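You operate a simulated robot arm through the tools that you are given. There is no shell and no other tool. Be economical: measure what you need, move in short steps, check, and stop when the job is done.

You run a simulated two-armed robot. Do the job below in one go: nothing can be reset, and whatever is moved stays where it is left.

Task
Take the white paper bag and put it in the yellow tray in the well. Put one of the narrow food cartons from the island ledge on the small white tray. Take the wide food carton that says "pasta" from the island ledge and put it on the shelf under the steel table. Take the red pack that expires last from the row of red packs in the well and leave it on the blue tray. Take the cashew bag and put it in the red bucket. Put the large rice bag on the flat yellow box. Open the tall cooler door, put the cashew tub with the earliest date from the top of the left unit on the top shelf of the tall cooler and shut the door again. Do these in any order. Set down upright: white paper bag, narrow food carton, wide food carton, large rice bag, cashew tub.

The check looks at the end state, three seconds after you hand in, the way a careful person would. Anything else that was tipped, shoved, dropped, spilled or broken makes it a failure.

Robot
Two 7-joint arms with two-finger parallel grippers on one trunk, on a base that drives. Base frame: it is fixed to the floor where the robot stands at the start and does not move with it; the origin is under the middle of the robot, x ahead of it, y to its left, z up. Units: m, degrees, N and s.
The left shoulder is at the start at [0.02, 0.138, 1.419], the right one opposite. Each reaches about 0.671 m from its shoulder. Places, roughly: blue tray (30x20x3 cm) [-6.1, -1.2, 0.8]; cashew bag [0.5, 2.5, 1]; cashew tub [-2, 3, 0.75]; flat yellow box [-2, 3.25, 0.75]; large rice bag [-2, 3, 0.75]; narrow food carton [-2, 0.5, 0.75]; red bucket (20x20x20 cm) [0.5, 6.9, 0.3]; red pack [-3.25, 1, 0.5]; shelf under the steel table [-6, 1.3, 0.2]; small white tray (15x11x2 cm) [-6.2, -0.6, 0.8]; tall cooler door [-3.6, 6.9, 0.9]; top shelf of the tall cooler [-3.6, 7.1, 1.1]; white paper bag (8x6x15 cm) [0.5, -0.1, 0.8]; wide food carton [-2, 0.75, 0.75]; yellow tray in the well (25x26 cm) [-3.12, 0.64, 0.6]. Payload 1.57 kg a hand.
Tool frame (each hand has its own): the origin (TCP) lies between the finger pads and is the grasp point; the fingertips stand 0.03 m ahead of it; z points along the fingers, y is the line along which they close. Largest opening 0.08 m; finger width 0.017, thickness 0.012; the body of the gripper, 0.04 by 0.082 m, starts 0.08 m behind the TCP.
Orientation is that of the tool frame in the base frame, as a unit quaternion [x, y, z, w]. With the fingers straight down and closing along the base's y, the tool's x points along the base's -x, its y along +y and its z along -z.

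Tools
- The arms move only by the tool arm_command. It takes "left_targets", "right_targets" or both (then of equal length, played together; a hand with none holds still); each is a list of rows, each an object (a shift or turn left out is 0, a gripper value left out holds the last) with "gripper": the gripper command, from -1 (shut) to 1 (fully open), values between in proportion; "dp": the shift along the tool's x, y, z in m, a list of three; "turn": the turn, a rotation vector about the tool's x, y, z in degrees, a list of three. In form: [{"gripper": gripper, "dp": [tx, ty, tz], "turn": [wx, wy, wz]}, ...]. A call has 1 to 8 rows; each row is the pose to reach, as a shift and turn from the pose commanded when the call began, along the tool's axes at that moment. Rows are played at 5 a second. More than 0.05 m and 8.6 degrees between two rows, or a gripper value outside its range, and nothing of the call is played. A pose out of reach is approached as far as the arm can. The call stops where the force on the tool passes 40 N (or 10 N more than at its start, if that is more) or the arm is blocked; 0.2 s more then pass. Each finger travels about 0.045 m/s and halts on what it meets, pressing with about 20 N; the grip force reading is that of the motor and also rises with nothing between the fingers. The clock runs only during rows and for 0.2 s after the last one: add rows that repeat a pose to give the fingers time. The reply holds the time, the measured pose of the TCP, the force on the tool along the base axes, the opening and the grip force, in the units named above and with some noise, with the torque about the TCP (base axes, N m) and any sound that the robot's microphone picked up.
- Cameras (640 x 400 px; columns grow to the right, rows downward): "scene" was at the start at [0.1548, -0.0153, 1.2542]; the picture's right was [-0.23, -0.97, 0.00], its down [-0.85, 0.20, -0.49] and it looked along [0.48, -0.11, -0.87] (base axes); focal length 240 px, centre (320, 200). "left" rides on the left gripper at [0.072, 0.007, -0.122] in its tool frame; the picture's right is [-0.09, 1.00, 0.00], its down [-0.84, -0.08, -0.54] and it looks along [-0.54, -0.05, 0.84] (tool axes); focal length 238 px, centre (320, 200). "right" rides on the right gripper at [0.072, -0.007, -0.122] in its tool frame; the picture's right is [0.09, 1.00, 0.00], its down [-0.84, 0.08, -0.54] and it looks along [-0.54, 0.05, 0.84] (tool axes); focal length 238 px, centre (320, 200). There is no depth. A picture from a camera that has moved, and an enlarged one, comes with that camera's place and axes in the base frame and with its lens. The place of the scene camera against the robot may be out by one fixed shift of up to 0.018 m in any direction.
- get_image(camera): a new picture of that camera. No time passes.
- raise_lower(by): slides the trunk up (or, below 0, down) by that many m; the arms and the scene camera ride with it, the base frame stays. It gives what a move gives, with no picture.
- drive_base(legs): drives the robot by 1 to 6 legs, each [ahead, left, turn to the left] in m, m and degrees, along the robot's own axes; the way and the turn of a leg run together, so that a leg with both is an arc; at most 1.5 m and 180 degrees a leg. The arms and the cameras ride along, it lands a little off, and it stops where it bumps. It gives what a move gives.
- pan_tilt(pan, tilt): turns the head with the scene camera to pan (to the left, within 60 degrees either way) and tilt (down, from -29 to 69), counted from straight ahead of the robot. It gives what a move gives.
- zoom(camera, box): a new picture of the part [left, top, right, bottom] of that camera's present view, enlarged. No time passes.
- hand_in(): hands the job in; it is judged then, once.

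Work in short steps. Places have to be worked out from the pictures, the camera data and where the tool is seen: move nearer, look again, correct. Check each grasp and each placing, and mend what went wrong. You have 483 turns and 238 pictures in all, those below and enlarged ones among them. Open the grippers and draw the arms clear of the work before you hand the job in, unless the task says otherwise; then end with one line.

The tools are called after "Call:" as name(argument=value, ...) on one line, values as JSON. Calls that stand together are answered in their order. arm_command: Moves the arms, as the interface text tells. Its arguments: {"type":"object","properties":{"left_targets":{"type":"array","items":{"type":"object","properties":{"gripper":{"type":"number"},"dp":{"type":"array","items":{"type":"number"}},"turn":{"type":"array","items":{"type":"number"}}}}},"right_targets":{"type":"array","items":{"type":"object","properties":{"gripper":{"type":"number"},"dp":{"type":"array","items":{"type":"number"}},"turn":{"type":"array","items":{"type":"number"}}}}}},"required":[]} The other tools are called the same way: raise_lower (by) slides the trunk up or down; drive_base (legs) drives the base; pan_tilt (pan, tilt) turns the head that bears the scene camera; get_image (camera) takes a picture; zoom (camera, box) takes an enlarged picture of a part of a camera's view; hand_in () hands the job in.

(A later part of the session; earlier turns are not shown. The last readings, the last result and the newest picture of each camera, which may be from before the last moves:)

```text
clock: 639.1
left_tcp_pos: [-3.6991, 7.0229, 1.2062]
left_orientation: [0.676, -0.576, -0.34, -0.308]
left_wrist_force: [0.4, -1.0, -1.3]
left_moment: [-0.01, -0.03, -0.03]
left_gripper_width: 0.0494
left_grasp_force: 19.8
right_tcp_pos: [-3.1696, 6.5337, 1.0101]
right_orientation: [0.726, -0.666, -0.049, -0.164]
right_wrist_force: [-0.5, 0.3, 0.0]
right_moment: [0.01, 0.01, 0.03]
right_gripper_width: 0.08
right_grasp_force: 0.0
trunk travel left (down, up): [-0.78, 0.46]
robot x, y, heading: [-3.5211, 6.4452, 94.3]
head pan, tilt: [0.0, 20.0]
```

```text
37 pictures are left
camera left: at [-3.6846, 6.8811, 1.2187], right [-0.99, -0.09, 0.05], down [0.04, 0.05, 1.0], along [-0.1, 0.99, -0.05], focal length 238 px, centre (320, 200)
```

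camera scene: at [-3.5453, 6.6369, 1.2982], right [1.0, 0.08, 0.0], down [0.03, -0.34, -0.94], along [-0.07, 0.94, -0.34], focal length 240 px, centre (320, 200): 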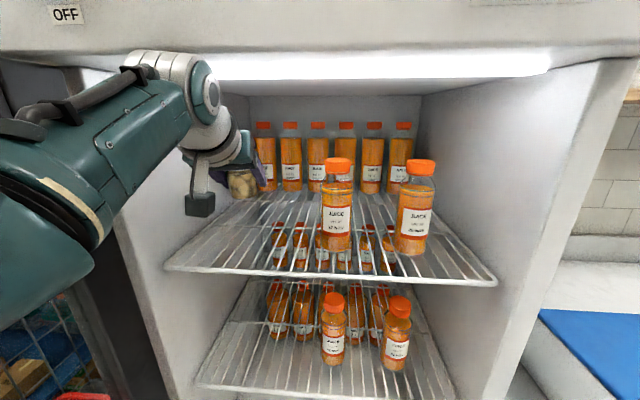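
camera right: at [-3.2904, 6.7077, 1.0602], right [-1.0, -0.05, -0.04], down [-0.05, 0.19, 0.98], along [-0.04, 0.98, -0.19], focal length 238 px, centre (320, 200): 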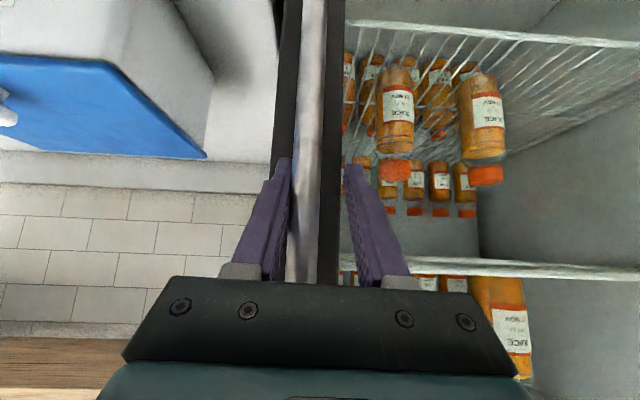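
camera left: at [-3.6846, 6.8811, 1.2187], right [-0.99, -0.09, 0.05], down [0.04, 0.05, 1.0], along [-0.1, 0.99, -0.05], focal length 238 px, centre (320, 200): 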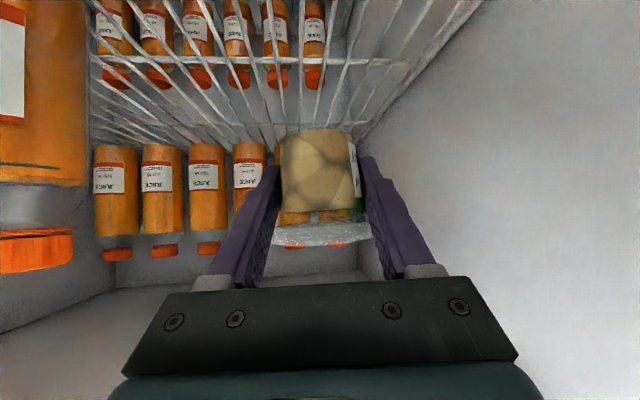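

The tub hovers over the free front-left of the top shelf. I go 2 cm deeper and lower in steps.

Call:
drive_base(legs=[[0.022, 0, 0]])

Call:
raise_lower(by=-0.065)

Call:
raise_lower(by=-0.01)

Call:
get_image(camera="scene")

```text
clock: 639.9
left_tcp_pos: [-3.7011, 7.0435, 1.2063]
left_orientation: [0.678, -0.576, -0.338, -0.306]
left_wrist_force: [-0.5, -0.2, -0.7]
left_moment: [-0.02, 0.03, -0.01]
left_gripper_width: 0.0496
left_grasp_force: 19.9
right_tcp_pos: [-3.1709, 6.5553, 1.0097]
right_orientation: [0.726, -0.667, -0.049, -0.164]
right_wrist_force: [0.1, -0.5, -0.4]
right_moment: [-0.02, -0.02, 0.01]
right_gripper_width: 0.0799
right_grasp_force: 0.1
trunk travel left (down, up): [-0.78, 0.46]
robot x, y, heading: [-3.5276, 6.4635, 94.4]
head pan, tilt: [0.0, 20.0]
```

```text
clock: 640.9
left_tcp_pos: [-3.6999, 7.0444, 1.1408]
left_orientation: [0.677, -0.577, -0.338, -0.308]
left_wrist_force: [0.3, -1.0, -0.5]
left_moment: [0.01, -0.02, -0.04]
left_gripper_width: 0.0494
left_grasp_force: 20.0
right_tcp_pos: [-3.1711, 6.5557, 0.946]
right_orientation: [0.726, -0.667, -0.049, -0.164]
right_wrist_force: [0.5, -0.3, -0.1]
right_moment: [0.0, -0.02, -0.02]
right_gripper_width: 0.08
right_grasp_force: 0.0
trunk travel left (down, up): [-0.715, 0.525]
robot x, y, heading: [-3.5243, 6.4655, 94.6]
head pan, tilt: [0.0, 20.0]
```

```text
clock: 641.5
left_tcp_pos: [-3.7, 7.0434, 1.1318]
left_orientation: [0.677, -0.576, -0.339, -0.307]
left_wrist_force: [-0.4, -0.2, -2.0]
left_moment: [0.0, 0.01, 0.01]
left_gripper_width: 0.0493
left_grasp_force: 20.0
right_tcp_pos: [-3.1709, 6.5555, 0.9353]
right_orientation: [0.726, -0.666, -0.048, -0.163]
right_wrist_force: [0.0, -0.5, -0.3]
right_moment: [-0.02, 0.02, 0.01]
right_gripper_width: 0.0799
right_grasp_force: 0.1
trunk travel left (down, up): [-0.705, 0.535]
robot x, y, heading: [-3.5266, 6.4683, 94.0]
head pan, tilt: [0.0, 20.0]
```

```text
36 pictures are left
camera scene: at [-3.5469, 6.6588, 1.2232], right [1.0, 0.08, 0.0], down [0.03, -0.34, -0.94], along [-0.07, 0.94, -0.34], focal length 240 px, centre (320, 200)
```

scene: 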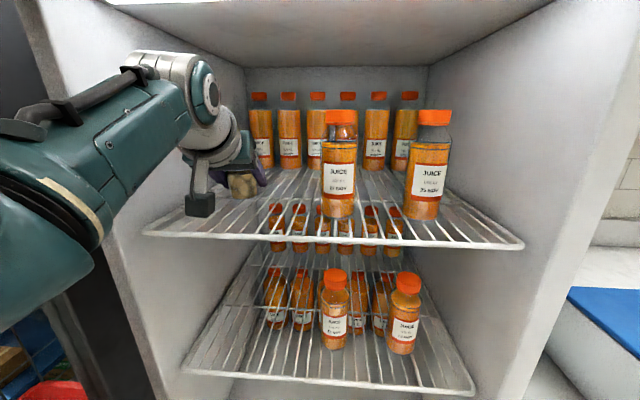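

Close to the shelf now. I continue down in small steps, watching the force.

Call:
raise_lower(by=-0.008)

Call:
raise_lower(by=-0.006)

Call:
raise_lower(by=-0.006)

```text
clock: 642.1
left_tcp_pos: [-3.7007, 7.0443, 1.1229]
left_orientation: [0.678, -0.576, -0.339, -0.307]
left_wrist_force: [0.5, 1.0, -0.7]
left_moment: [0.01, 0.0, 0.01]
left_gripper_width: 0.0491
left_grasp_force: 20.1
right_tcp_pos: [-3.1711, 6.5549, 0.927]
right_orientation: [0.726, -0.666, -0.049, -0.164]
right_wrist_force: [-0.1, -0.3, -0.9]
right_moment: [-0.02, 0.0, 0.0]
right_gripper_width: 0.0799
right_grasp_force: 0.1
trunk travel left (down, up): [-0.697, 0.543]
robot x, y, heading: [-3.5191, 6.4681, 94.4]
head pan, tilt: [0.0, 20.0]
```

```text
clock: 642.6
left_tcp_pos: [-3.7008, 7.0444, 1.1174]
left_orientation: [0.677, -0.577, -0.338, -0.307]
left_wrist_force: [0.8, 0.2, -1.0]
left_moment: [-0.01, -0.01, -0.02]
left_gripper_width: 0.0495
left_grasp_force: 20.1
right_tcp_pos: [-3.1703, 6.5551, 0.9214]
right_orientation: [0.726, -0.667, -0.048, -0.164]
right_wrist_force: [0.1, -0.1, -0.6]
right_moment: [0.0, 0.0, 0.03]
right_gripper_width: 0.08
right_grasp_force: 0.1
trunk travel left (down, up): [-0.691, 0.549]
robot x, y, heading: [-3.5234, 6.4703, 94.4]
head pan, tilt: [0.0, 20.0]
```

```text
clock: 643.2
left_tcp_pos: [-3.7008, 7.0457, 1.1131]
left_orientation: [0.677, -0.576, -0.341, -0.308]
left_wrist_force: [0.6, 0.2, 4.1]
left_moment: [-0.04, 0.1, 0.01]
left_gripper_width: 0.0494
left_grasp_force: 19.0
right_tcp_pos: [-3.1713, 6.5555, 0.9154]
right_orientation: [0.726, -0.666, -0.051, -0.164]
right_wrist_force: [0.2, 0.0, 0.6]
right_moment: [-0.01, -0.01, 0.0]
right_gripper_width: 0.08
right_grasp_force: 0.0
trunk travel left (down, up): [-0.685, 0.555]
robot x, y, heading: [-3.5245, 6.4643, 94.3]
head pan, tilt: [0.0, 20.0]
```

Contact (4 N). I open the gripper fully, then withdraw along the fingers.

Call:
arm_command(left_targets=[{"gripper": 1}, {"gripper": 1}, {"gripper": 1}, {"gripper": 1}])

Call:
get_image(camera="left")

```text
clock: 644.2
left_tcp_pos: [-3.7009, 7.0444, 1.1094]
left_orientation: [0.678, -0.576, -0.34, -0.306]
left_wrist_force: [-0.3, 0.3, -0.7]
left_moment: [0.03, -0.02, 0.0]
left_gripper_width: 0.0799
left_grasp_force: 0.1
right_tcp_pos: [-3.1702, 6.5545, 0.9146]
right_orientation: [0.725, -0.667, -0.049, -0.164]
right_wrist_force: [0.3, 0.4, 0.5]
right_moment: [0.01, 0.03, -0.03]
right_gripper_width: 0.0801
right_grasp_force: 0.0
trunk travel left (down, up): [-0.685, 0.555]
robot x, y, heading: [-3.5242, 6.4679, 94.4]
head pan, tilt: [0.0, 20.0]
```

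```text
35 pictures are left
camera left: at [-3.6863, 6.903, 1.1236], right [-0.99, -0.09, 0.05], down [0.04, 0.05, 1.0], along [-0.1, 0.99, -0.05], focal length 238 px, centre (320, 200)
```

left: 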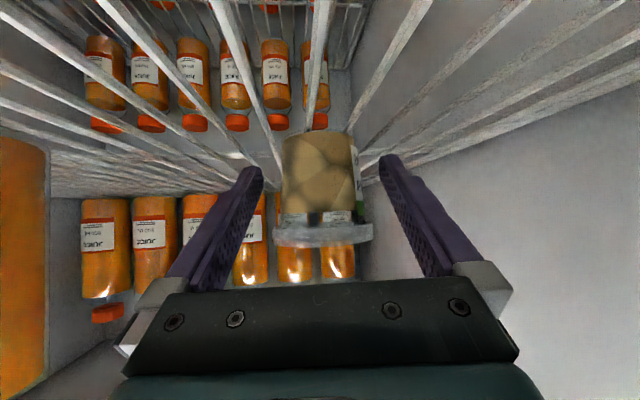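

The tub stands on the top shelf. I back straight out 0.5 m and check the shelf and door.

Call:
drive_base(legs=[[-0.12, 0, 0]])

Call:
drive_base(legs=[[-0.5, 0, 0]])

Call:
get_image(camera="scene")

```text
clock: 645.4
left_tcp_pos: [-3.6908, 6.922, 1.1109]
left_orientation: [0.677, -0.576, -0.34, -0.307]
left_wrist_force: [-0.7, -0.6, 0.6]
left_moment: [-0.03, -0.01, -0.02]
left_gripper_width: 0.0799
left_grasp_force: 0.0
right_tcp_pos: [-3.1625, 6.4328, 0.9149]
right_orientation: [0.724, -0.668, -0.049, -0.165]
right_wrist_force: [-0.9, -0.3, -0.1]
right_moment: [-0.02, -0.02, 0.02]
right_gripper_width: 0.0801
right_grasp_force: 0.0
trunk travel left (down, up): [-0.685, 0.555]
robot x, y, heading: [-3.5141, 6.3429, 94.4]
head pan, tilt: [0.0, 20.0]
```

```text
clock: 648.4
left_tcp_pos: [-3.6513, 6.4179, 1.1113]
left_orientation: [0.677, -0.576, -0.339, -0.307]
left_wrist_force: [0.2, -0.3, -0.3]
left_moment: [0.01, -0.01, 0.02]
left_gripper_width: 0.08
left_grasp_force: 0.0
right_tcp_pos: [-3.1226, 5.9281, 0.9154]
right_orientation: [0.725, -0.667, -0.049, -0.164]
right_wrist_force: [0.1, -0.1, 0.3]
right_moment: [0.0, -0.02, 0.01]
right_gripper_width: 0.0799
right_grasp_force: 0.1
trunk travel left (down, up): [-0.685, 0.555]
robot x, y, heading: [-3.477, 5.8425, 94.2]
head pan, tilt: [0.0, 20.0]
```

```text
34 pictures are left
camera scene: at [-3.4986, 6.0325, 1.2032], right [1.0, 0.08, 0.0], down [0.03, -0.34, -0.94], along [-0.07, 0.94, -0.34], focal length 240 px, centre (320, 200)
```

scene: 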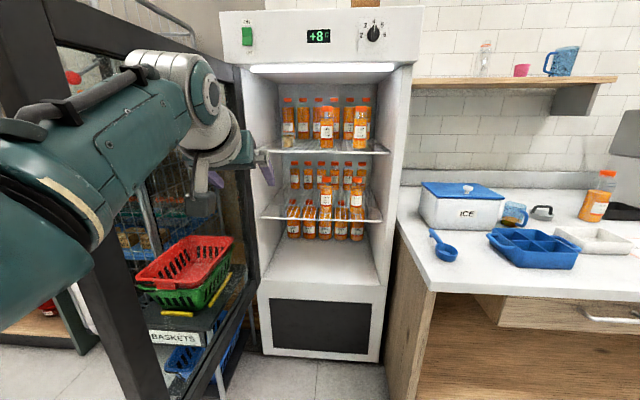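

The tub is on the top shelf and the baskets are undisturbed. To shut the door, I bring the closed left hand around to the door's outer side.

Call:
arm_command(left_targets=[{"gripper": -1}, {"gripper": -1}, {"gripper": -1}, {"gripper": -1}, {"gripper": -1}])

Call:
drive_base(legs=[[-0.33, 0, -4.2], [0, 0.42, 0]])

Call:
get_image(camera="scene")

```text
clock: 649.6
left_tcp_pos: [-3.6511, 6.4178, 1.1119]
left_orientation: [0.677, -0.576, -0.34, -0.307]
left_wrist_force: [-0.4, 0.9, 0.0]
left_moment: [-0.03, 0.02, -0.02]
left_gripper_width: 0.0001
left_grasp_force: 14.8
right_tcp_pos: [-3.1227, 5.9283, 0.9152]
right_orientation: [0.725, -0.667, -0.049, -0.164]
right_wrist_force: [0.3, -1.0, -0.9]
right_moment: [-0.01, -0.02, -0.02]
right_gripper_width: 0.0799
right_grasp_force: 0.1
trunk travel left (down, up): [-0.685, 0.555]
robot x, y, heading: [-3.4762, 5.8382, 94.2]
head pan, tilt: [0.0, 20.0]
```

```text
clock: 654.0
left_tcp_pos: [-4.0204, 6.0999, 1.1115]
left_orientation: [0.657, -0.599, -0.329, -0.319]
left_wrist_force: [0.0, -0.4, -1.0]
left_moment: [-0.04, -0.05, -0.02]
left_gripper_width: 0.0002
left_grasp_force: 19.9
right_tcp_pos: [-3.5257, 5.5757, 0.9157]
right_orientation: [0.703, -0.69, -0.044, -0.165]
right_wrist_force: [-0.8, -0.4, 0.0]
right_moment: [0.02, -0.03, 0.01]
right_gripper_width: 0.0799
right_grasp_force: 0.1
trunk travel left (down, up): [-0.685, 0.555]
robot x, y, heading: [-3.8836, 5.5088, 90.5]
head pan, tilt: [0.0, 20.0]
```

```text
33 pictures are left
camera scene: at [-3.8937, 5.7027, 1.2032], right [1.0, 0.01, 0.0], down [0.0, -0.34, -0.94], along [-0.01, 0.94, -0.34], focal length 240 px, centre (320, 200)
```

scene: 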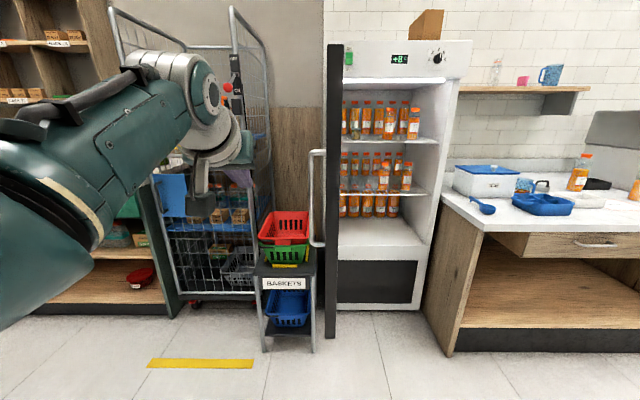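

The door stands edge-on at x≈-3.86, handle at ≈-3.91. I move forward beside it and push it to the right.

Call:
drive_base(legs=[[0.27, 0, 0]])

Call:
drive_base(legs=[[0, -0.15, 0], [0, -0.15, 0]])

Call:
get_image(camera="scene")

```text
clock: 655.9
left_tcp_pos: [-4.0255, 6.367, 1.1103]
left_orientation: [0.658, -0.597, -0.329, -0.318]
left_wrist_force: [-0.7, -0.2, 0.7]
left_moment: [0.02, -0.03, 0.04]
left_gripper_width: 0.0001
left_grasp_force: 20.0
right_tcp_pos: [-3.5299, 5.8453, 0.9137]
right_orientation: [0.704, -0.69, -0.043, -0.166]
right_wrist_force: [-0.3, -0.4, 1.7]
right_moment: [0.02, -0.01, 0.01]
right_gripper_width: 0.08
right_grasp_force: 0.0
trunk travel left (down, up): [-0.685, 0.555]
robot x, y, heading: [-3.8823, 5.7845, 90.9]
head pan, tilt: [0.0, 20.0]
```

```text
clock: 658.2
left_tcp_pos: [-3.7269, 6.374, 1.1146]
left_orientation: [0.659, -0.594, -0.333, -0.32]
left_wrist_force: [-0.3, 0.9, 14.5]
left_moment: [-0.44, -0.25, 0.03]
left_gripper_width: 0.0
left_grasp_force: 19.4
right_tcp_pos: [-3.2247, 5.8576, 0.9149]
right_orientation: [0.707, -0.686, -0.046, -0.167]
right_wrist_force: [0.6, 0.8, 0.3]
right_moment: [0.05, -0.01, -0.01]
right_gripper_width: 0.0798
right_grasp_force: 0.1
trunk travel left (down, up): [-0.685, 0.555]
robot x, y, heading: [-3.5807, 5.7872, 91.6]
head pan, tilt: [0.0, 20.0]
```

```text
32 pictures are left
camera scene: at [-3.5945, 5.9796, 1.2038], right [1.0, 0.02, 0.0], down [0.01, -0.34, -0.94], along [-0.02, 0.94, -0.34], focal length 240 px, centre (320, 200)
```

scene: 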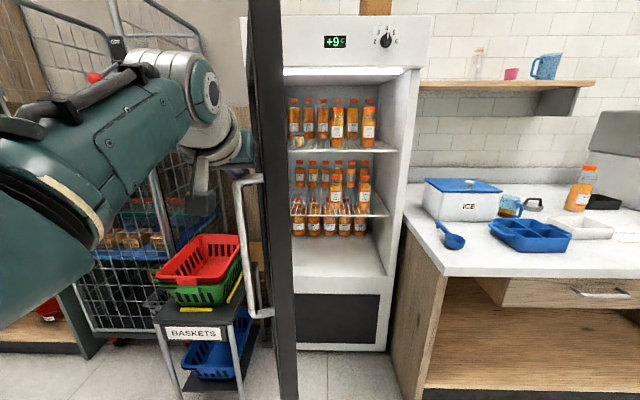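

The door is swinging closed; the finger rides at the bar's top, so I lower the hand 8 cm and continue to the right.

Call:
drive_base(legs=[[0, 0.03, 0]])

Call:
raise_lower(by=-0.1)

Call:
drive_base(legs=[[0, -0.12, 0], [0, -0.12, 0]])

Call:
get_image(camera="scene")

```text
clock: 659.1
left_tcp_pos: [-3.7554, 6.3732, 1.1132]
left_orientation: [0.66, -0.595, -0.331, -0.319]
left_wrist_force: [-0.2, 0.7, 0.7]
left_moment: [0.02, 0.0, -0.01]
left_gripper_width: 0.0
left_grasp_force: 20.0
right_tcp_pos: [-3.2543, 5.8534, 0.9153]
right_orientation: [0.706, -0.687, -0.045, -0.166]
right_wrist_force: [-0.6, 0.4, 0.3]
right_moment: [0.02, 0.03, 0.02]
right_gripper_width: 0.0802
right_grasp_force: 0.1
trunk travel left (down, up): [-0.685, 0.555]
robot x, y, heading: [-3.6111, 5.7829, 91.4]
head pan, tilt: [0.0, 20.0]
```

```text
clock: 659.7
left_tcp_pos: [-3.755, 6.3797, 1.1077]
left_orientation: [0.653, -0.585, -0.346, -0.334]
left_wrist_force: [-2.0, 8.6, 7.8]
left_moment: [-0.51, -0.14, 0.07]
left_gripper_width: 0.0
left_grasp_force: 19.7
right_tcp_pos: [-3.2562, 5.8566, 0.8911]
right_orientation: [0.706, -0.687, -0.046, -0.166]
right_wrist_force: [-0.3, 0.6, -0.3]
right_moment: [0.03, 0.02, -0.04]
right_gripper_width: 0.08
right_grasp_force: 0.0
trunk travel left (down, up): [-0.661, 0.579]
robot x, y, heading: [-3.614, 5.7862, 91.0]
head pan, tilt: [0.0, 20.0]
stopped: the force on the tool passed its limit at 54 N (the readings are from after the stop); the commanded pose is now the measured one
```

```text
clock: 660.7
left_tcp_pos: [-3.685, 6.3826, 1.1159]
left_orientation: [0.649, -0.581, -0.354, -0.34]
left_wrist_force: [-1.6, 1.5, 3.3]
left_moment: [-0.04, -0.08, -0.04]
left_gripper_width: 0.0
left_grasp_force: 20.0
right_tcp_pos: [-3.1818, 5.8581, 0.8917]
right_orientation: [0.707, -0.686, -0.046, -0.165]
right_wrist_force: [-0.4, 0.4, -0.4]
right_moment: [-0.01, -0.02, 0.0]
right_gripper_width: 0.0799
right_grasp_force: 0.1
trunk travel left (down, up): [-0.661, 0.579]
robot x, y, heading: [-3.5345, 5.787, 91.3]
head pan, tilt: [0.0, 20.0]
stopped in leg 1: the force on the tool passed its limit at 48 N (the readings are from after the stop); the commanded pose is now the measured one
```

```text
31 pictures are left
camera scene: at [-3.5507, 5.9803, 1.1795], right [1.0, 0.02, 0.0], down [0.01, -0.34, -0.94], along [-0.02, 0.94, -0.34], focal length 240 px, centre (320, 200)
```

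scene: 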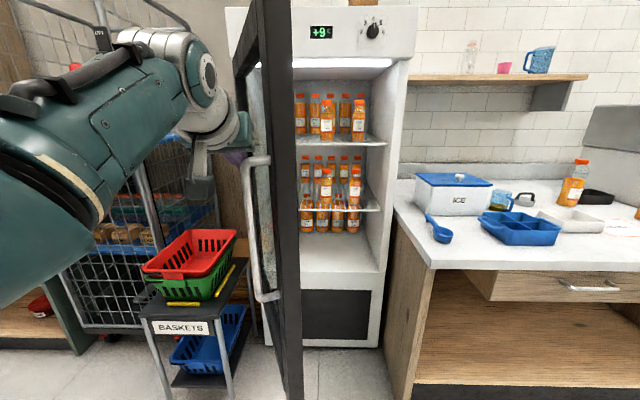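

I disengage left, lower the hand beside the bar, then push right/forward on the door's outer face.

Call:
drive_base(legs=[[-0.03, 0.1, 0]])

Call:
raise_lower(by=-0.12)

Call:
drive_base(legs=[[0.06, -0.1, 0], [0.06, -0.1, 0]])

Call:
get_image(camera="scene")

```text
clock: 661.9
left_tcp_pos: [-3.7809, 6.3505, 1.1139]
left_orientation: [0.65, -0.582, -0.352, -0.34]
left_wrist_force: [-0.2, 0.5, -0.2]
left_moment: [0.02, 0.01, -0.01]
left_gripper_width: 0.0002
left_grasp_force: 20.6
right_tcp_pos: [-3.2795, 5.8229, 0.8912]
right_orientation: [0.706, -0.687, -0.045, -0.166]
right_wrist_force: [-0.1, 0.3, 0.3]
right_moment: [-0.01, 0.03, 0.0]
right_gripper_width: 0.08
right_grasp_force: 0.1
trunk travel left (down, up): [-0.661, 0.579]
robot x, y, heading: [-3.6357, 5.7534, 91.2]
head pan, tilt: [0.0, 20.0]
```

```text
clock: 663.4
left_tcp_pos: [-3.7818, 6.3508, 0.9952]
left_orientation: [0.65, -0.581, -0.353, -0.34]
left_wrist_force: [0.1, 0.7, 1.1]
left_moment: [-0.02, -0.02, -0.01]
left_gripper_width: 0.0002
left_grasp_force: 19.8
right_tcp_pos: [-3.2799, 5.8243, 0.7724]
right_orientation: [0.706, -0.687, -0.045, -0.165]
right_wrist_force: [0.5, 0.4, 0.1]
right_moment: [0.0, -0.01, 0.03]
right_gripper_width: 0.08
right_grasp_force: 0.1
trunk travel left (down, up): [-0.541, 0.699]
robot x, y, heading: [-3.6333, 5.757, 91.0]
head pan, tilt: [0.0, 20.0]
```

```text
clock: 664.7
left_tcp_pos: [-3.682, 6.4131, 0.9965]
left_orientation: [0.647, -0.583, -0.353, -0.343]
left_wrist_force: [-1.0, -0.9, -0.2]
left_moment: [0.02, 0.02, -0.02]
left_gripper_width: 0.0001
left_grasp_force: 19.9
right_tcp_pos: [-3.1853, 5.8865, 0.7719]
right_orientation: [0.705, -0.688, -0.044, -0.165]
right_wrist_force: [0.0, 0.1, 0.4]
right_moment: [-0.02, -0.03, -0.03]
right_gripper_width: 0.0803
right_grasp_force: 0.1
trunk travel left (down, up): [-0.541, 0.699]
robot x, y, heading: [-3.5388, 5.8206, 91.1]
head pan, tilt: [0.0, 20.0]
stopped in leg 1: the robot was blocked; the commanded pose is now the measured one
```

```text
30 pictures are left
camera scene: at [-3.553, 6.0096, 1.0596], right [1.0, 0.02, 0.0], down [0.01, -0.34, -0.94], along [-0.02, 0.94, -0.34], focal length 240 px, centre (320, 200)
```

scene: 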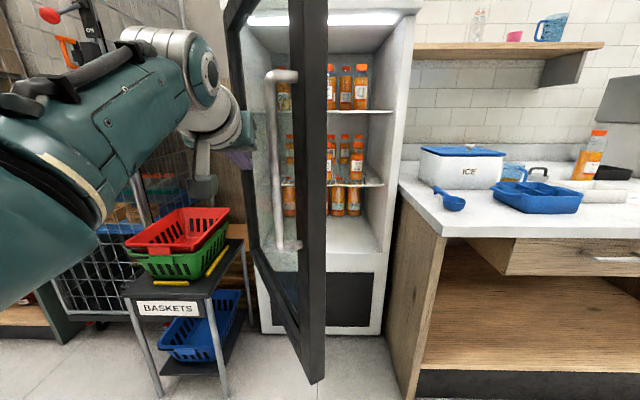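

The door is at ~50°. I reposition so the closed hand is in front of the door's outer face near the free edge, then push forward.

Call:
drive_base(legs=[[-0.14, 0, 0], [0, -0.12, 0]])

Call:
drive_base(legs=[[0.15, 0, 0], [0.15, 0, 0]])

Call:
get_image(camera="scene")

```text
clock: 666.9
left_tcp_pos: [-3.561, 6.2713, 0.9971]
left_orientation: [0.646, -0.584, -0.351, -0.344]
left_wrist_force: [-0.5, -0.9, -0.1]
left_moment: [0.05, -0.01, 0.03]
left_gripper_width: 0.0
left_grasp_force: 20.0
right_tcp_pos: [-3.063, 5.7438, 0.7716]
right_orientation: [0.706, -0.687, -0.045, -0.165]
right_wrist_force: [-0.4, -0.6, 0.5]
right_moment: [-0.03, 0.03, 0.02]
right_gripper_width: 0.0802
right_grasp_force: 0.0
trunk travel left (down, up): [-0.541, 0.699]
robot x, y, heading: [-3.4207, 5.6751, 91.4]
head pan, tilt: [0.0, 20.0]
```

```text
clock: 668.0
left_tcp_pos: [-3.5523, 6.3418, 0.9974]
left_orientation: [0.645, -0.587, -0.343, -0.349]
left_wrist_force: [4.0, -5.7, -0.2]
left_moment: [0.0, -0.07, -0.04]
left_gripper_width: 0.0002
left_grasp_force: 19.6
right_tcp_pos: [-3.0644, 5.817, 0.7716]
right_orientation: [0.706, -0.687, -0.046, -0.166]
right_wrist_force: [0.8, -0.1, 1.0]
right_moment: [0.0, -0.01, 0.01]
right_gripper_width: 0.0798
right_grasp_force: 0.0
trunk travel left (down, up): [-0.541, 0.699]
robot x, y, heading: [-3.4222, 5.744, 91.5]
head pan, tilt: [0.0, 20.0]
stopped in leg 1: the force on the tool passed its limit at 142 N (the readings are from after the stop); the commanded pose is now the measured one
```

```text
29 pictures are left
camera scene: at [-3.4336, 5.9407, 1.0595], right [1.0, 0.02, 0.0], down [0.01, -0.34, -0.94], along [-0.02, 0.94, -0.34], focal length 240 px, centre (320, 200)
```

scene: 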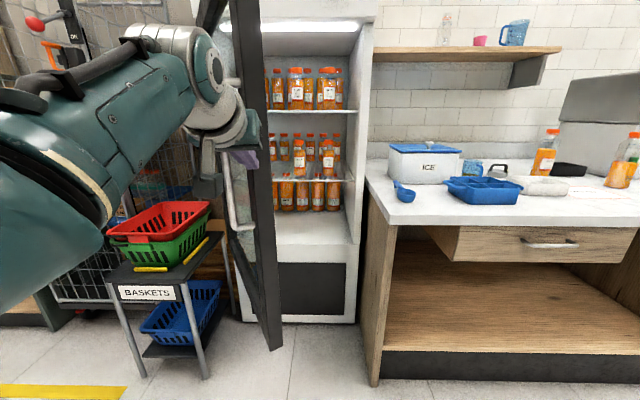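

The hand met the door edge end-on. I go back around to the left of the bar and push purely to the right.

Call:
drive_base(legs=[[-0.1, 0, 0], [0, 0.25, 0], [0.13, 0, 0]])

Call:
drive_base(legs=[[0, -0.1, 0], [0, -0.1, 0], [0, -0.1, 0]])

Call:
get_image(camera="scene")

```text
clock: 671.4
left_tcp_pos: [-3.8038, 6.3677, 0.9983]
left_orientation: [0.643, -0.588, -0.345, -0.35]
left_wrist_force: [-0.1, -0.1, -0.5]
left_moment: [0.03, 0.02, -0.04]
left_gripper_width: 0.0
left_grasp_force: 20.0
right_tcp_pos: [-3.3176, 5.8428, 0.7717]
right_orientation: [0.705, -0.688, -0.046, -0.165]
right_wrist_force: [0.0, 0.6, 0.3]
right_moment: [-0.03, -0.02, 0.03]
right_gripper_width: 0.0802
right_grasp_force: 0.1
trunk travel left (down, up): [-0.541, 0.699]
robot x, y, heading: [-3.6724, 5.7737, 91.0]
head pan, tilt: [0.0, 20.0]
```

```text
clock: 674.1
left_tcp_pos: [-3.5008, 6.3721, 0.998]
left_orientation: [0.642, -0.589, -0.343, -0.35]
left_wrist_force: [0.2, -0.2, -0.1]
left_moment: [-0.03, -0.02, 0.03]
left_gripper_width: 0.0
left_grasp_force: 20.0
right_tcp_pos: [-3.0163, 5.8442, 0.7721]
right_orientation: [0.704, -0.69, -0.045, -0.165]
right_wrist_force: [0.3, -0.2, 0.2]
right_moment: [-0.01, -0.02, -0.01]
right_gripper_width: 0.0801
right_grasp_force: 0.0
trunk travel left (down, up): [-0.541, 0.699]
robot x, y, heading: [-3.372, 5.7789, 90.5]
head pan, tilt: [0.0, 20.0]
```

```text
28 pictures are left
camera scene: at [-3.384, 5.9703, 1.0597], right [1.0, 0.01, 0.0], down [0.0, -0.34, -0.94], along [-0.01, 0.94, -0.34], focal length 240 px, centre (320, 200)
```

scene: 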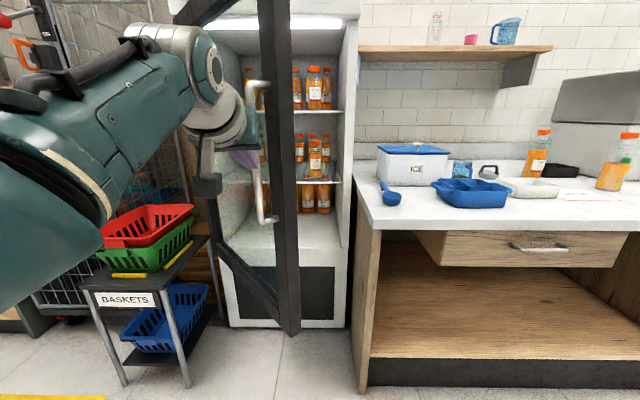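

The door is at ~45°. Now I push forward on its outer face.

Call:
drive_base(legs=[[0.1, -0.04, 0], [0.1, -0.03, 0], [0.1, -0.02, 0]])

Call:
drive_base(legs=[[0.1, 0, 0]])

Call:
get_image(camera="scene")

```text
clock: 675.1
left_tcp_pos: [-3.4698, 6.4241, 1.0002]
left_orientation: [0.638, -0.594, -0.337, -0.357]
left_wrist_force: [0.1, 0.2, -0.9]
left_moment: [0.01, 0.03, 0.01]
left_gripper_width: 0.0
left_grasp_force: 19.7
right_tcp_pos: [-2.9967, 5.8961, 0.7738]
right_orientation: [0.703, -0.69, -0.046, -0.166]
right_wrist_force: [1.1, 0.9, 1.1]
right_moment: [-0.01, -0.02, -0.02]
right_gripper_width: 0.0801
right_grasp_force: 0.1
trunk travel left (down, up): [-0.541, 0.699]
robot x, y, heading: [-3.3514, 5.8283, 90.7]
head pan, tilt: [0.0, 20.0]
stopped in leg 1: the force on the tool passed its limit at 51 N (the readings are from after the stop); the commanded pose is now the measured one
```

```text
clock: 676.0
left_tcp_pos: [-3.4575, 6.4557, 1.0017]
left_orientation: [0.633, -0.599, -0.329, -0.364]
left_wrist_force: [-0.1, 0.6, 0.5]
left_moment: [-0.01, 0.0, -0.03]
left_gripper_width: 0.0
left_grasp_force: 20.0
right_tcp_pos: [-2.997, 5.9268, 0.7715]
right_orientation: [0.702, -0.691, -0.045, -0.164]
right_wrist_force: [0.6, -0.7, 0.4]
right_moment: [0.0, -0.03, -0.02]
right_gripper_width: 0.0798
right_grasp_force: 0.0
trunk travel left (down, up): [-0.541, 0.699]
robot x, y, heading: [-3.3547, 5.8597, 90.4]
head pan, tilt: [0.0, 20.0]
stopped in leg 1: the force on the tool passed its limit at 56 N (the readings are from after the stop); the commanded pose is now the measured one
```

```text
27 pictures are left
camera scene: at [-3.3633, 6.054, 1.0597], right [1.0, 0.01, 0.0], down [0.0, -0.34, -0.94], along [-0.01, 0.94, -0.34], focal length 240 px, centre (320, 200)
```

scene: 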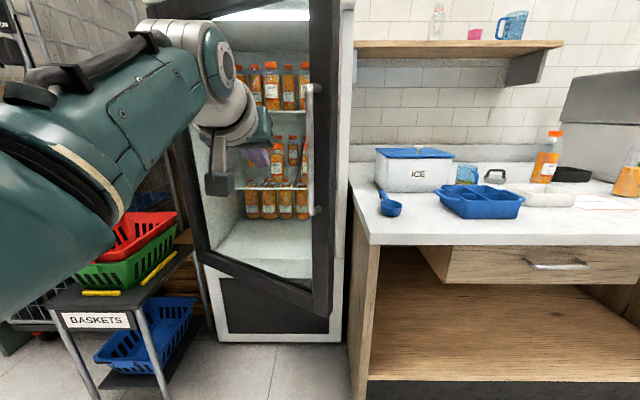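

The door is ~25° open with the hand on its outer face. I keep pushing forward in short pushes.

Call:
drive_base(legs=[[0.08, 0, 0]])

Call:
drive_base(legs=[[0.08, 0, 0]])

Call:
drive_base(legs=[[0.08, 0, 0]])

Call:
drive_base(legs=[[0.08, 0, 0]])

Call:
get_image(camera="scene")

```text
clock: 677.0
left_tcp_pos: [-3.4575, 6.5342, 1.0007]
left_orientation: [0.633, -0.599, -0.327, -0.364]
left_wrist_force: [0.9, 0.0, 0.0]
left_moment: [-0.01, -0.01, -0.02]
left_gripper_width: 0.0
left_grasp_force: 20.2
right_tcp_pos: [-2.9975, 6.0039, 0.7716]
right_orientation: [0.701, -0.692, -0.045, -0.166]
right_wrist_force: [-0.5, 0.7, -0.2]
right_moment: [-0.04, 0.0, -0.01]
right_gripper_width: 0.0802
right_grasp_force: 0.0
trunk travel left (down, up): [-0.541, 0.699]
robot x, y, heading: [-3.3532, 5.9406, 90.0]
head pan, tilt: [0.0, 20.0]
```

```text
clock: 678.1
left_tcp_pos: [-3.4575, 6.6129, 1.001]
left_orientation: [0.633, -0.599, -0.328, -0.364]
left_wrist_force: [-0.3, 0.0, 0.4]
left_moment: [0.02, 0.01, -0.03]
left_gripper_width: 0.0
left_grasp_force: 19.6
right_tcp_pos: [-2.997, 6.0828, 0.7723]
right_orientation: [0.702, -0.691, -0.046, -0.165]
right_wrist_force: [-0.4, 1.3, -0.4]
right_moment: [-0.01, 0.02, -0.02]
right_gripper_width: 0.0801
right_grasp_force: 0.1
trunk travel left (down, up): [-0.541, 0.699]
robot x, y, heading: [-3.3541, 6.0186, 90.3]
head pan, tilt: [0.0, 20.0]
```

```text
clock: 679.1
left_tcp_pos: [-3.4586, 6.6882, 0.9997]
left_orientation: [0.633, -0.599, -0.328, -0.364]
left_wrist_force: [1.0, -0.1, 0.4]
left_moment: [-0.01, -0.04, -0.01]
left_gripper_width: 0.0
left_grasp_force: 20.1
right_tcp_pos: [-2.9987, 6.1599, 0.7706]
right_orientation: [0.701, -0.692, -0.045, -0.165]
right_wrist_force: [0.8, 0.8, -0.9]
right_moment: [0.0, -0.01, 0.03]
right_gripper_width: 0.08
right_grasp_force: 0.0
trunk travel left (down, up): [-0.541, 0.699]
robot x, y, heading: [-3.3534, 6.0992, 90.1]
head pan, tilt: [0.0, 20.0]
```

```text
clock: 680.2
left_tcp_pos: [-3.46, 6.7698, 1.0]
left_orientation: [0.634, -0.599, -0.328, -0.364]
left_wrist_force: [-0.1, 0.9, 0.1]
left_moment: [-0.01, -0.02, 0.01]
left_gripper_width: 0.0001
left_grasp_force: 20.0
right_tcp_pos: [-2.9987, 6.2422, 0.7722]
right_orientation: [0.702, -0.691, -0.045, -0.166]
right_wrist_force: [-0.4, 0.5, -0.5]
right_moment: [0.0, -0.04, 0.01]
right_gripper_width: 0.0802
right_grasp_force: 0.0
trunk travel left (down, up): [-0.541, 0.699]
robot x, y, heading: [-3.3554, 6.1755, 90.6]
head pan, tilt: [0.0, 20.0]
```

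```text
26 pictures are left
camera scene: at [-3.3651, 6.3684, 1.0597], right [1.0, 0.01, 0.0], down [0.0, -0.34, -0.94], along [-0.01, 0.94, -0.34], focal length 240 px, centre (320, 200)
```

scene: 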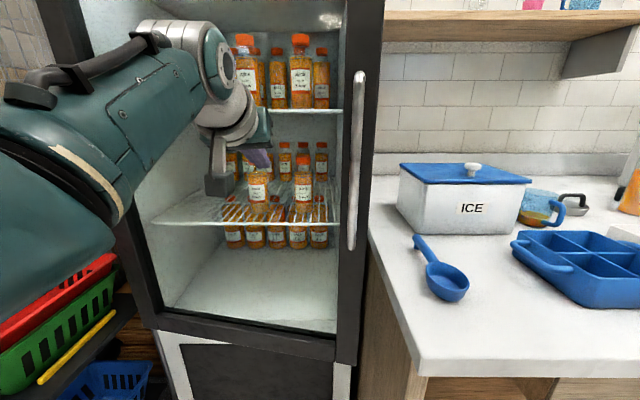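

The door is nearly shut. A little more push until the force shows it seated.

Call:
drive_base(legs=[[0.06, 0, 0]])

Call:
drive_base(legs=[[0.05, 0, 0]])

Call:
get_image(camera="scene")

```text
clock: 681.1
left_tcp_pos: [-3.4603, 6.8296, 1.0017]
left_orientation: [0.634, -0.598, -0.329, -0.363]
left_wrist_force: [0.5, 0.6, 0.2]
left_moment: [-0.04, -0.03, -0.01]
left_gripper_width: 0.0
left_grasp_force: 19.8
right_tcp_pos: [-2.9996, 6.3014, 0.7719]
right_orientation: [0.702, -0.691, -0.044, -0.165]
right_wrist_force: [-0.9, 0.5, -0.3]
right_moment: [0.02, -0.04, 0.02]
right_gripper_width: 0.08
right_grasp_force: 0.0
trunk travel left (down, up): [-0.541, 0.699]
robot x, y, heading: [-3.3542, 6.2361, 90.6]
head pan, tilt: [0.0, 20.0]
```

```text
clock: 682.1
left_tcp_pos: [-3.4618, 6.8589, 0.9995]
left_orientation: [0.637, -0.6, -0.325, -0.358]
left_wrist_force: [-2.5, -16.5, 4.2]
left_moment: [0.02, -0.02, -0.02]
left_gripper_width: 0.0
left_grasp_force: 20.1
right_tcp_pos: [-3.0, 6.3337, 0.7719]
right_orientation: [0.704, -0.689, -0.047, -0.165]
right_wrist_force: [-0.2, 0.1, -0.7]
right_moment: [0.02, -0.02, -0.01]
right_gripper_width: 0.0802
right_grasp_force: 0.0
trunk travel left (down, up): [-0.541, 0.699]
robot x, y, heading: [-3.3543, 6.2741, 90.7]
head pan, tilt: [0.0, 20.0]
stopped in leg 1: the force on the tool passed its limit at 257 N (the readings are from after the stop); the commanded pose is now the measured one
```

```text
25 pictures are left
camera scene: at [-3.3667, 6.4605, 1.0591], right [1.0, 0.01, 0.0], down [0.0, -0.34, -0.94], along [-0.01, 0.94, -0.34], focal length 240 px, centre (320, 200)
```

scene: 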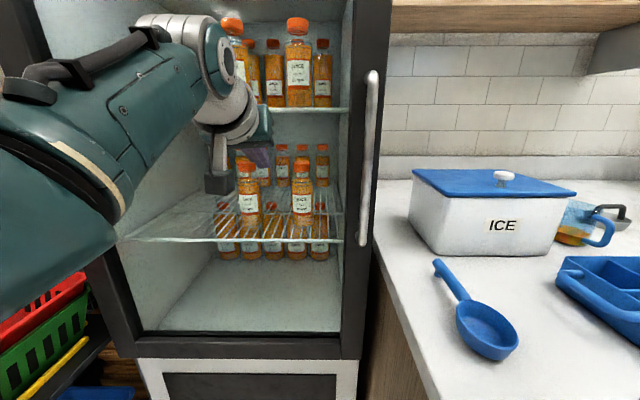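

The door is shut (hard stop). I back away and check the cooler from a distance.

Call:
drive_base(legs=[[-0.7, 0.1, 0]])

Call:
zoom(camera="scene", box=[200, 40, 420, 330])

```text
clock: 685.9
left_tcp_pos: [-3.5573, 6.1672, 1.0016]
left_orientation: [0.64, -0.595, -0.328, -0.358]
left_wrist_force: [0.2, -0.5, -0.9]
left_moment: [0.0, 0.02, -0.04]
left_gripper_width: 0.0001
left_grasp_force: 20.4
right_tcp_pos: [-3.0909, 5.6491, 0.7726]
right_orientation: [0.707, -0.686, -0.047, -0.166]
right_wrist_force: [-0.2, 0.5, -0.4]
right_moment: [-0.01, 0.01, -0.03]
right_gripper_width: 0.08
right_grasp_force: 0.1
trunk travel left (down, up): [-0.541, 0.699]
robot x, y, heading: [-3.4456, 5.5801, 91.4]
head pan, tilt: [0.0, 20.0]
```

```text
1.38 times, centred on (310, 185) of scene
camera zoom: at [-3.458, 5.7704, 1.0596], right [1.0, 0.02, 0.0], down [0.01, -0.34, -0.94], along [-0.02, 0.94, -0.34], focal length 330 px, centre (334, 221)
```

zoom: 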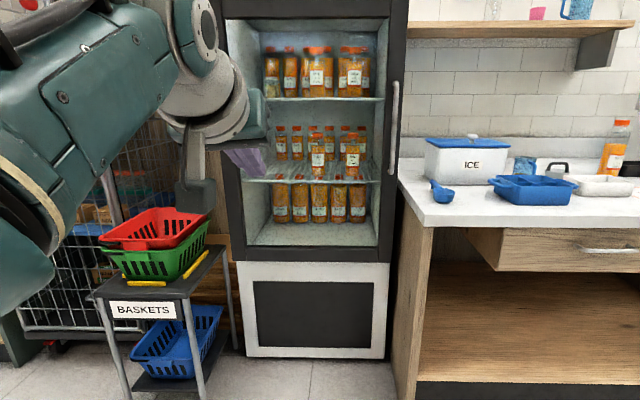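

The door is shut, bottles and tub in place, stand untouched. Last job: the cashew bag. I drive to the shelf wall at (0.5, 2.5), facing +x.

Call:
drive_base(legs=[[0, 0, -91], [1.4, 0, 0], [1.35, 0, 0], [0, -1.5, 0], [0, -1.5, 0]])

Call:
raise_lower(by=0.1)

Call:
pan_tilt(pan=-10, tilt=12)

Call:
get_image(camera="scene")

```text
clock: 716.8
left_tcp_pos: [0.0568, 2.8965, 1.001]
left_orientation: [-0.039, 0.874, -0.016, 0.485]
left_wrist_force: [-0.1, -0.2, -0.8]
left_moment: [0.01, -0.01, 0.07]
left_gripper_width: 0.0001
left_grasp_force: 19.3
right_tcp_pos: [-0.454, 2.4215, 0.7714]
right_orientation: [-0.023, 0.985, -0.082, 0.152]
right_wrist_force: [0.2, 0.1, 0.1]
right_moment: [-0.02, -0.02, 0.03]
right_gripper_width: 0.0797
right_grasp_force: 0.1
trunk travel left (down, up): [-0.541, 0.699]
robot x, y, heading: [-0.5352, 2.7735, 2.0]
head pan, tilt: [0.0, 20.0]
```

```text
clock: 718.1
left_tcp_pos: [0.0555, 2.8955, 1.1005]
left_orientation: [-0.038, 0.874, -0.018, 0.485]
left_wrist_force: [0.1, -0.1, 0.2]
left_moment: [-0.03, 0.0, 0.03]
left_gripper_width: 0.0
left_grasp_force: 20.1
right_tcp_pos: [-0.456, 2.4218, 0.8716]
right_orientation: [-0.024, 0.984, -0.083, 0.153]
right_wrist_force: [-0.5, 0.1, -1.3]
right_moment: [0.0, 0.01, 0.01]
right_gripper_width: 0.08
right_grasp_force: 0.0
trunk travel left (down, up): [-0.641, 0.599]
robot x, y, heading: [-0.5322, 2.7736, 2.5]
head pan, tilt: [0.0, 20.0]
```

```text
clock: 718.8
left_tcp_pos: [0.0551, 2.896, 1.102]
left_orientation: [-0.039, 0.874, -0.017, 0.485]
left_wrist_force: [0.6, -0.5, -0.1]
left_moment: [0.0, -0.02, -0.01]
left_gripper_width: 0.0001
left_grasp_force: 19.6
right_tcp_pos: [-0.4559, 2.4197, 0.8716]
right_orientation: [-0.023, 0.985, -0.083, 0.152]
right_wrist_force: [0.4, -0.7, 0.1]
right_moment: [0.03, -0.01, -0.01]
right_gripper_width: 0.0802
right_grasp_force: 0.0
trunk travel left (down, up): [-0.641, 0.599]
robot x, y, heading: [-0.5316, 2.7762, 2.1]
head pan, tilt: [-10.0, 12.0]
```

```text
23 pictures are left
camera scene: at [-0.3496, 2.7648, 1.1726], right [-0.13, -0.99, 0.0], down [-0.21, 0.03, -0.98], along [0.97, -0.13, -0.21], focal length 240 px, centre (320, 200)
```

scene: 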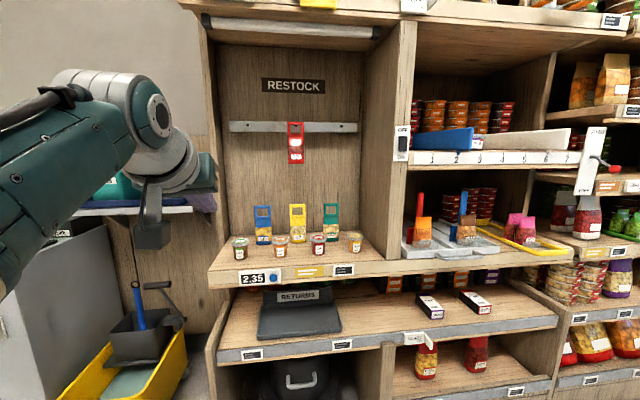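

Call:
zoom(camera="scene", box=[220, 110, 560, 290])

```text
1.88 times, centred on (390, 200) of scene
camera zoom: at [-0.3496, 2.7648, 1.1726], right [-0.13, -0.99, 0.0], down [-0.21, 0.03, -0.98], along [0.97, -0.13, -0.21], focal length 451 px, centre (188, 200)
```

zoom: 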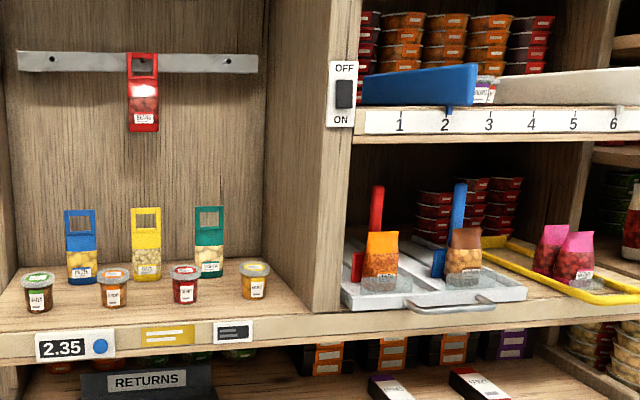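

Call:
zoom(camera="scene", box=[248, 195, 348, 265])

Call:
zoom(camera="scene", box=[400, 185, 550, 265])

```text
5.71 times, centred on (298, 230) of scene
camera zoom: at [-0.3496, 2.7648, 1.1726], right [-0.13, -0.99, 0.0], down [-0.21, 0.03, -0.98], along [0.97, -0.13, -0.21], focal length 1369 px, centre (446, 29)
```

zoom: 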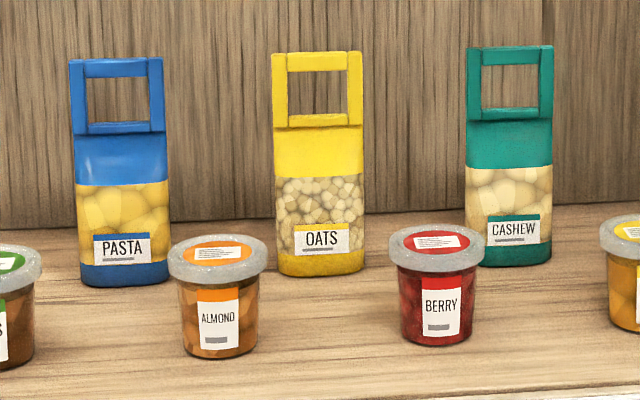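

```text
4.27 times, centred on (475, 225) of scene
camera zoom: at [-0.3496, 2.7648, 1.1726], right [-0.13, -0.99, 0.0], down [-0.21, 0.03, -0.98], along [0.97, -0.13, -0.21], focal length 1022 px, centre (-341, 93)
```

zoom: 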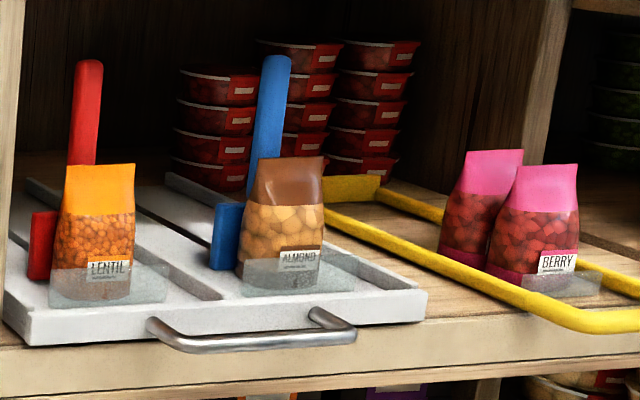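

The green bag is CASHEW, at about (0.48, 2.60), between two jars standing in front of it. I set the left hand to a 45° tilt, level it, open it and drive to a pre-grasp position.

Call:
arm_command(left_targets=[{"gripper": 1, "turn": [0, 6.5, 2.3]}, {"gripper": 1, "turn": [0, 13, 4.6]}, {"gripper": 1, "turn": [0, 13, 4.6]}, {"gripper": 1, "turn": [0, 13, 4.6]}])

Call:
drive_base(legs=[[0, -0.3, -2.1], [0.29, 0, 0]])

Call:
get_image(camera="left")

```text
clock: 719.8
left_tcp_pos: [0.0557, 2.8973, 1.1014]
left_orientation: [-0.001, 0.924, -0.003, 0.383]
left_wrist_force: [-0.4, -0.2, 0.4]
left_moment: [-0.02, 0.0, 0.02]
left_gripper_width: 0.0799
left_grasp_force: 0.0
right_tcp_pos: [-0.4553, 2.4207, 0.8715]
right_orientation: [-0.023, 0.985, -0.082, 0.151]
right_wrist_force: [0.2, -0.6, -0.2]
right_moment: [-0.02, -0.02, -0.03]
right_gripper_width: 0.0799
right_grasp_force: 0.0
trunk travel left (down, up): [-0.641, 0.599]
robot x, y, heading: [-0.53, 2.7721, 2.2]
head pan, tilt: [-10.0, 12.0]
```

```text
clock: 723.5
left_tcp_pos: [0.3572, 2.5801, 1.1011]
left_orientation: [0.014, 0.924, -0.009, 0.383]
left_wrist_force: [-0.2, -0.2, 0.0]
left_moment: [0.03, 0.01, 0.0]
left_gripper_width: 0.08
left_grasp_force: 0.1
right_tcp_pos: [-0.1677, 2.1196, 0.8723]
right_orientation: [-0.008, 0.985, -0.085, 0.15]
right_wrist_force: [-0.3, 0.4, -0.6]
right_moment: [-0.02, -0.01, 0.03]
right_gripper_width: 0.0797
right_grasp_force: 0.2
trunk travel left (down, up): [-0.641, 0.599]
robot x, y, heading: [-0.2356, 2.4784, 0.6]
head pan, tilt: [-10.0, 12.0]
```

```text
19 pictures are left
camera left: at [0.2213, 2.5886, 1.137], right [0.1, 0.99, 0.06], down [0.2, -0.08, 0.98], along [0.97, -0.08, -0.21], focal length 238 px, centre (320, 200)
```

left: 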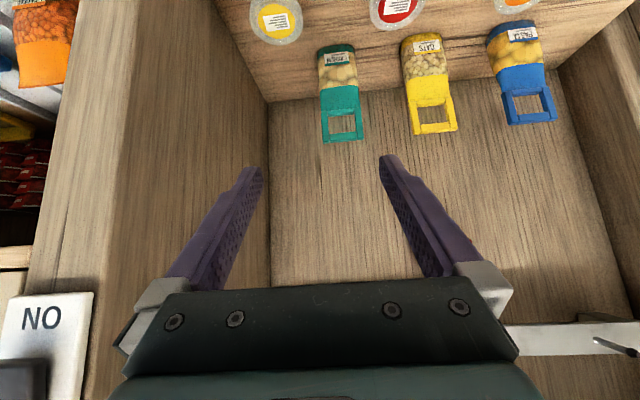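

The bag is at ≈(0.50, 2.600), top z≈1.0. I shift 2.6 cm, drive over it at height and then lower straight down with the fingers on either side.

Call:
arm_command(left_targets=[{"dp": [0, 0.013, 0]}, {"dp": [0, 0.028, 0]}])

Call:
drive_base(legs=[[0.135, 0, 0]])

Call:
raise_lower(by=-0.06)

Call:
get_image(camera="left")

```text
clock: 724.1
left_tcp_pos: [0.36, 2.6059, 1.1021]
left_orientation: [0.014, 0.924, -0.008, 0.383]
left_wrist_force: [-0.7, 0.3, 0.2]
left_moment: [-0.02, 0.02, -0.02]
left_gripper_width: 0.08
left_grasp_force: 0.2
right_tcp_pos: [-0.1689, 2.1201, 0.8717]
right_orientation: [-0.008, 0.985, -0.084, 0.15]
right_wrist_force: [-0.5, -0.2, 0.5]
right_moment: [-0.01, -0.02, 0.02]
right_gripper_width: 0.0799
right_grasp_force: 0.1
trunk travel left (down, up): [-0.641, 0.599]
robot x, y, heading: [-0.2336, 2.472, 0.5]
head pan, tilt: [-10.0, 12.0]
```

```text
clock: 725.4
left_tcp_pos: [0.4938, 2.6074, 1.1018]
left_orientation: [0.013, 0.924, -0.007, 0.383]
left_wrist_force: [0.5, -0.5, -0.1]
left_moment: [0.0, 0.01, 0.01]
left_gripper_width: 0.0802
left_grasp_force: 0.0
right_tcp_pos: [-0.0346, 2.12, 0.8716]
right_orientation: [-0.008, 0.985, -0.084, 0.15]
right_wrist_force: [1.3, 0.6, 0.7]
right_moment: [-0.02, -0.03, -0.02]
right_gripper_width: 0.0801
right_grasp_force: 0.1
trunk travel left (down, up): [-0.641, 0.599]
robot x, y, heading: [-0.0995, 2.4754, -0.0]
head pan, tilt: [-10.0, 12.0]
```

```text
clock: 726.4
left_tcp_pos: [0.4917, 2.6078, 1.0425]
left_orientation: [0.013, 0.923, -0.007, 0.384]
left_wrist_force: [-0.3, 0.9, 0.3]
left_moment: [0.0, 0.02, -0.01]
left_gripper_width: 0.0798
left_grasp_force: 0.0
right_tcp_pos: [-0.0333, 2.1204, 0.8104]
right_orientation: [-0.009, 0.985, -0.085, 0.149]
right_wrist_force: [-0.7, 0.1, 0.2]
right_moment: [0.01, 0.0, -0.03]
right_gripper_width: 0.0799
right_grasp_force: 0.0
trunk travel left (down, up): [-0.581, 0.659]
robot x, y, heading: [-0.0988, 2.4789, 0.2]
head pan, tilt: [-10.0, 12.0]
```

```text
18 pictures are left
camera left: at [0.3565, 2.6181, 1.0776], right [0.1, 0.99, 0.06], down [0.2, -0.08, 0.98], along [0.97, -0.08, -0.21], focal length 238 px, centre (320, 200)
```

left: 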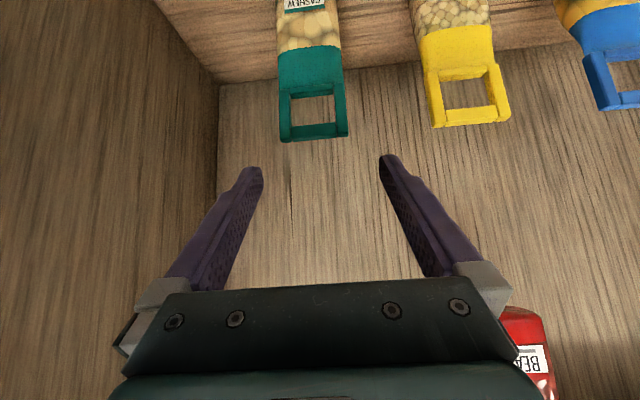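

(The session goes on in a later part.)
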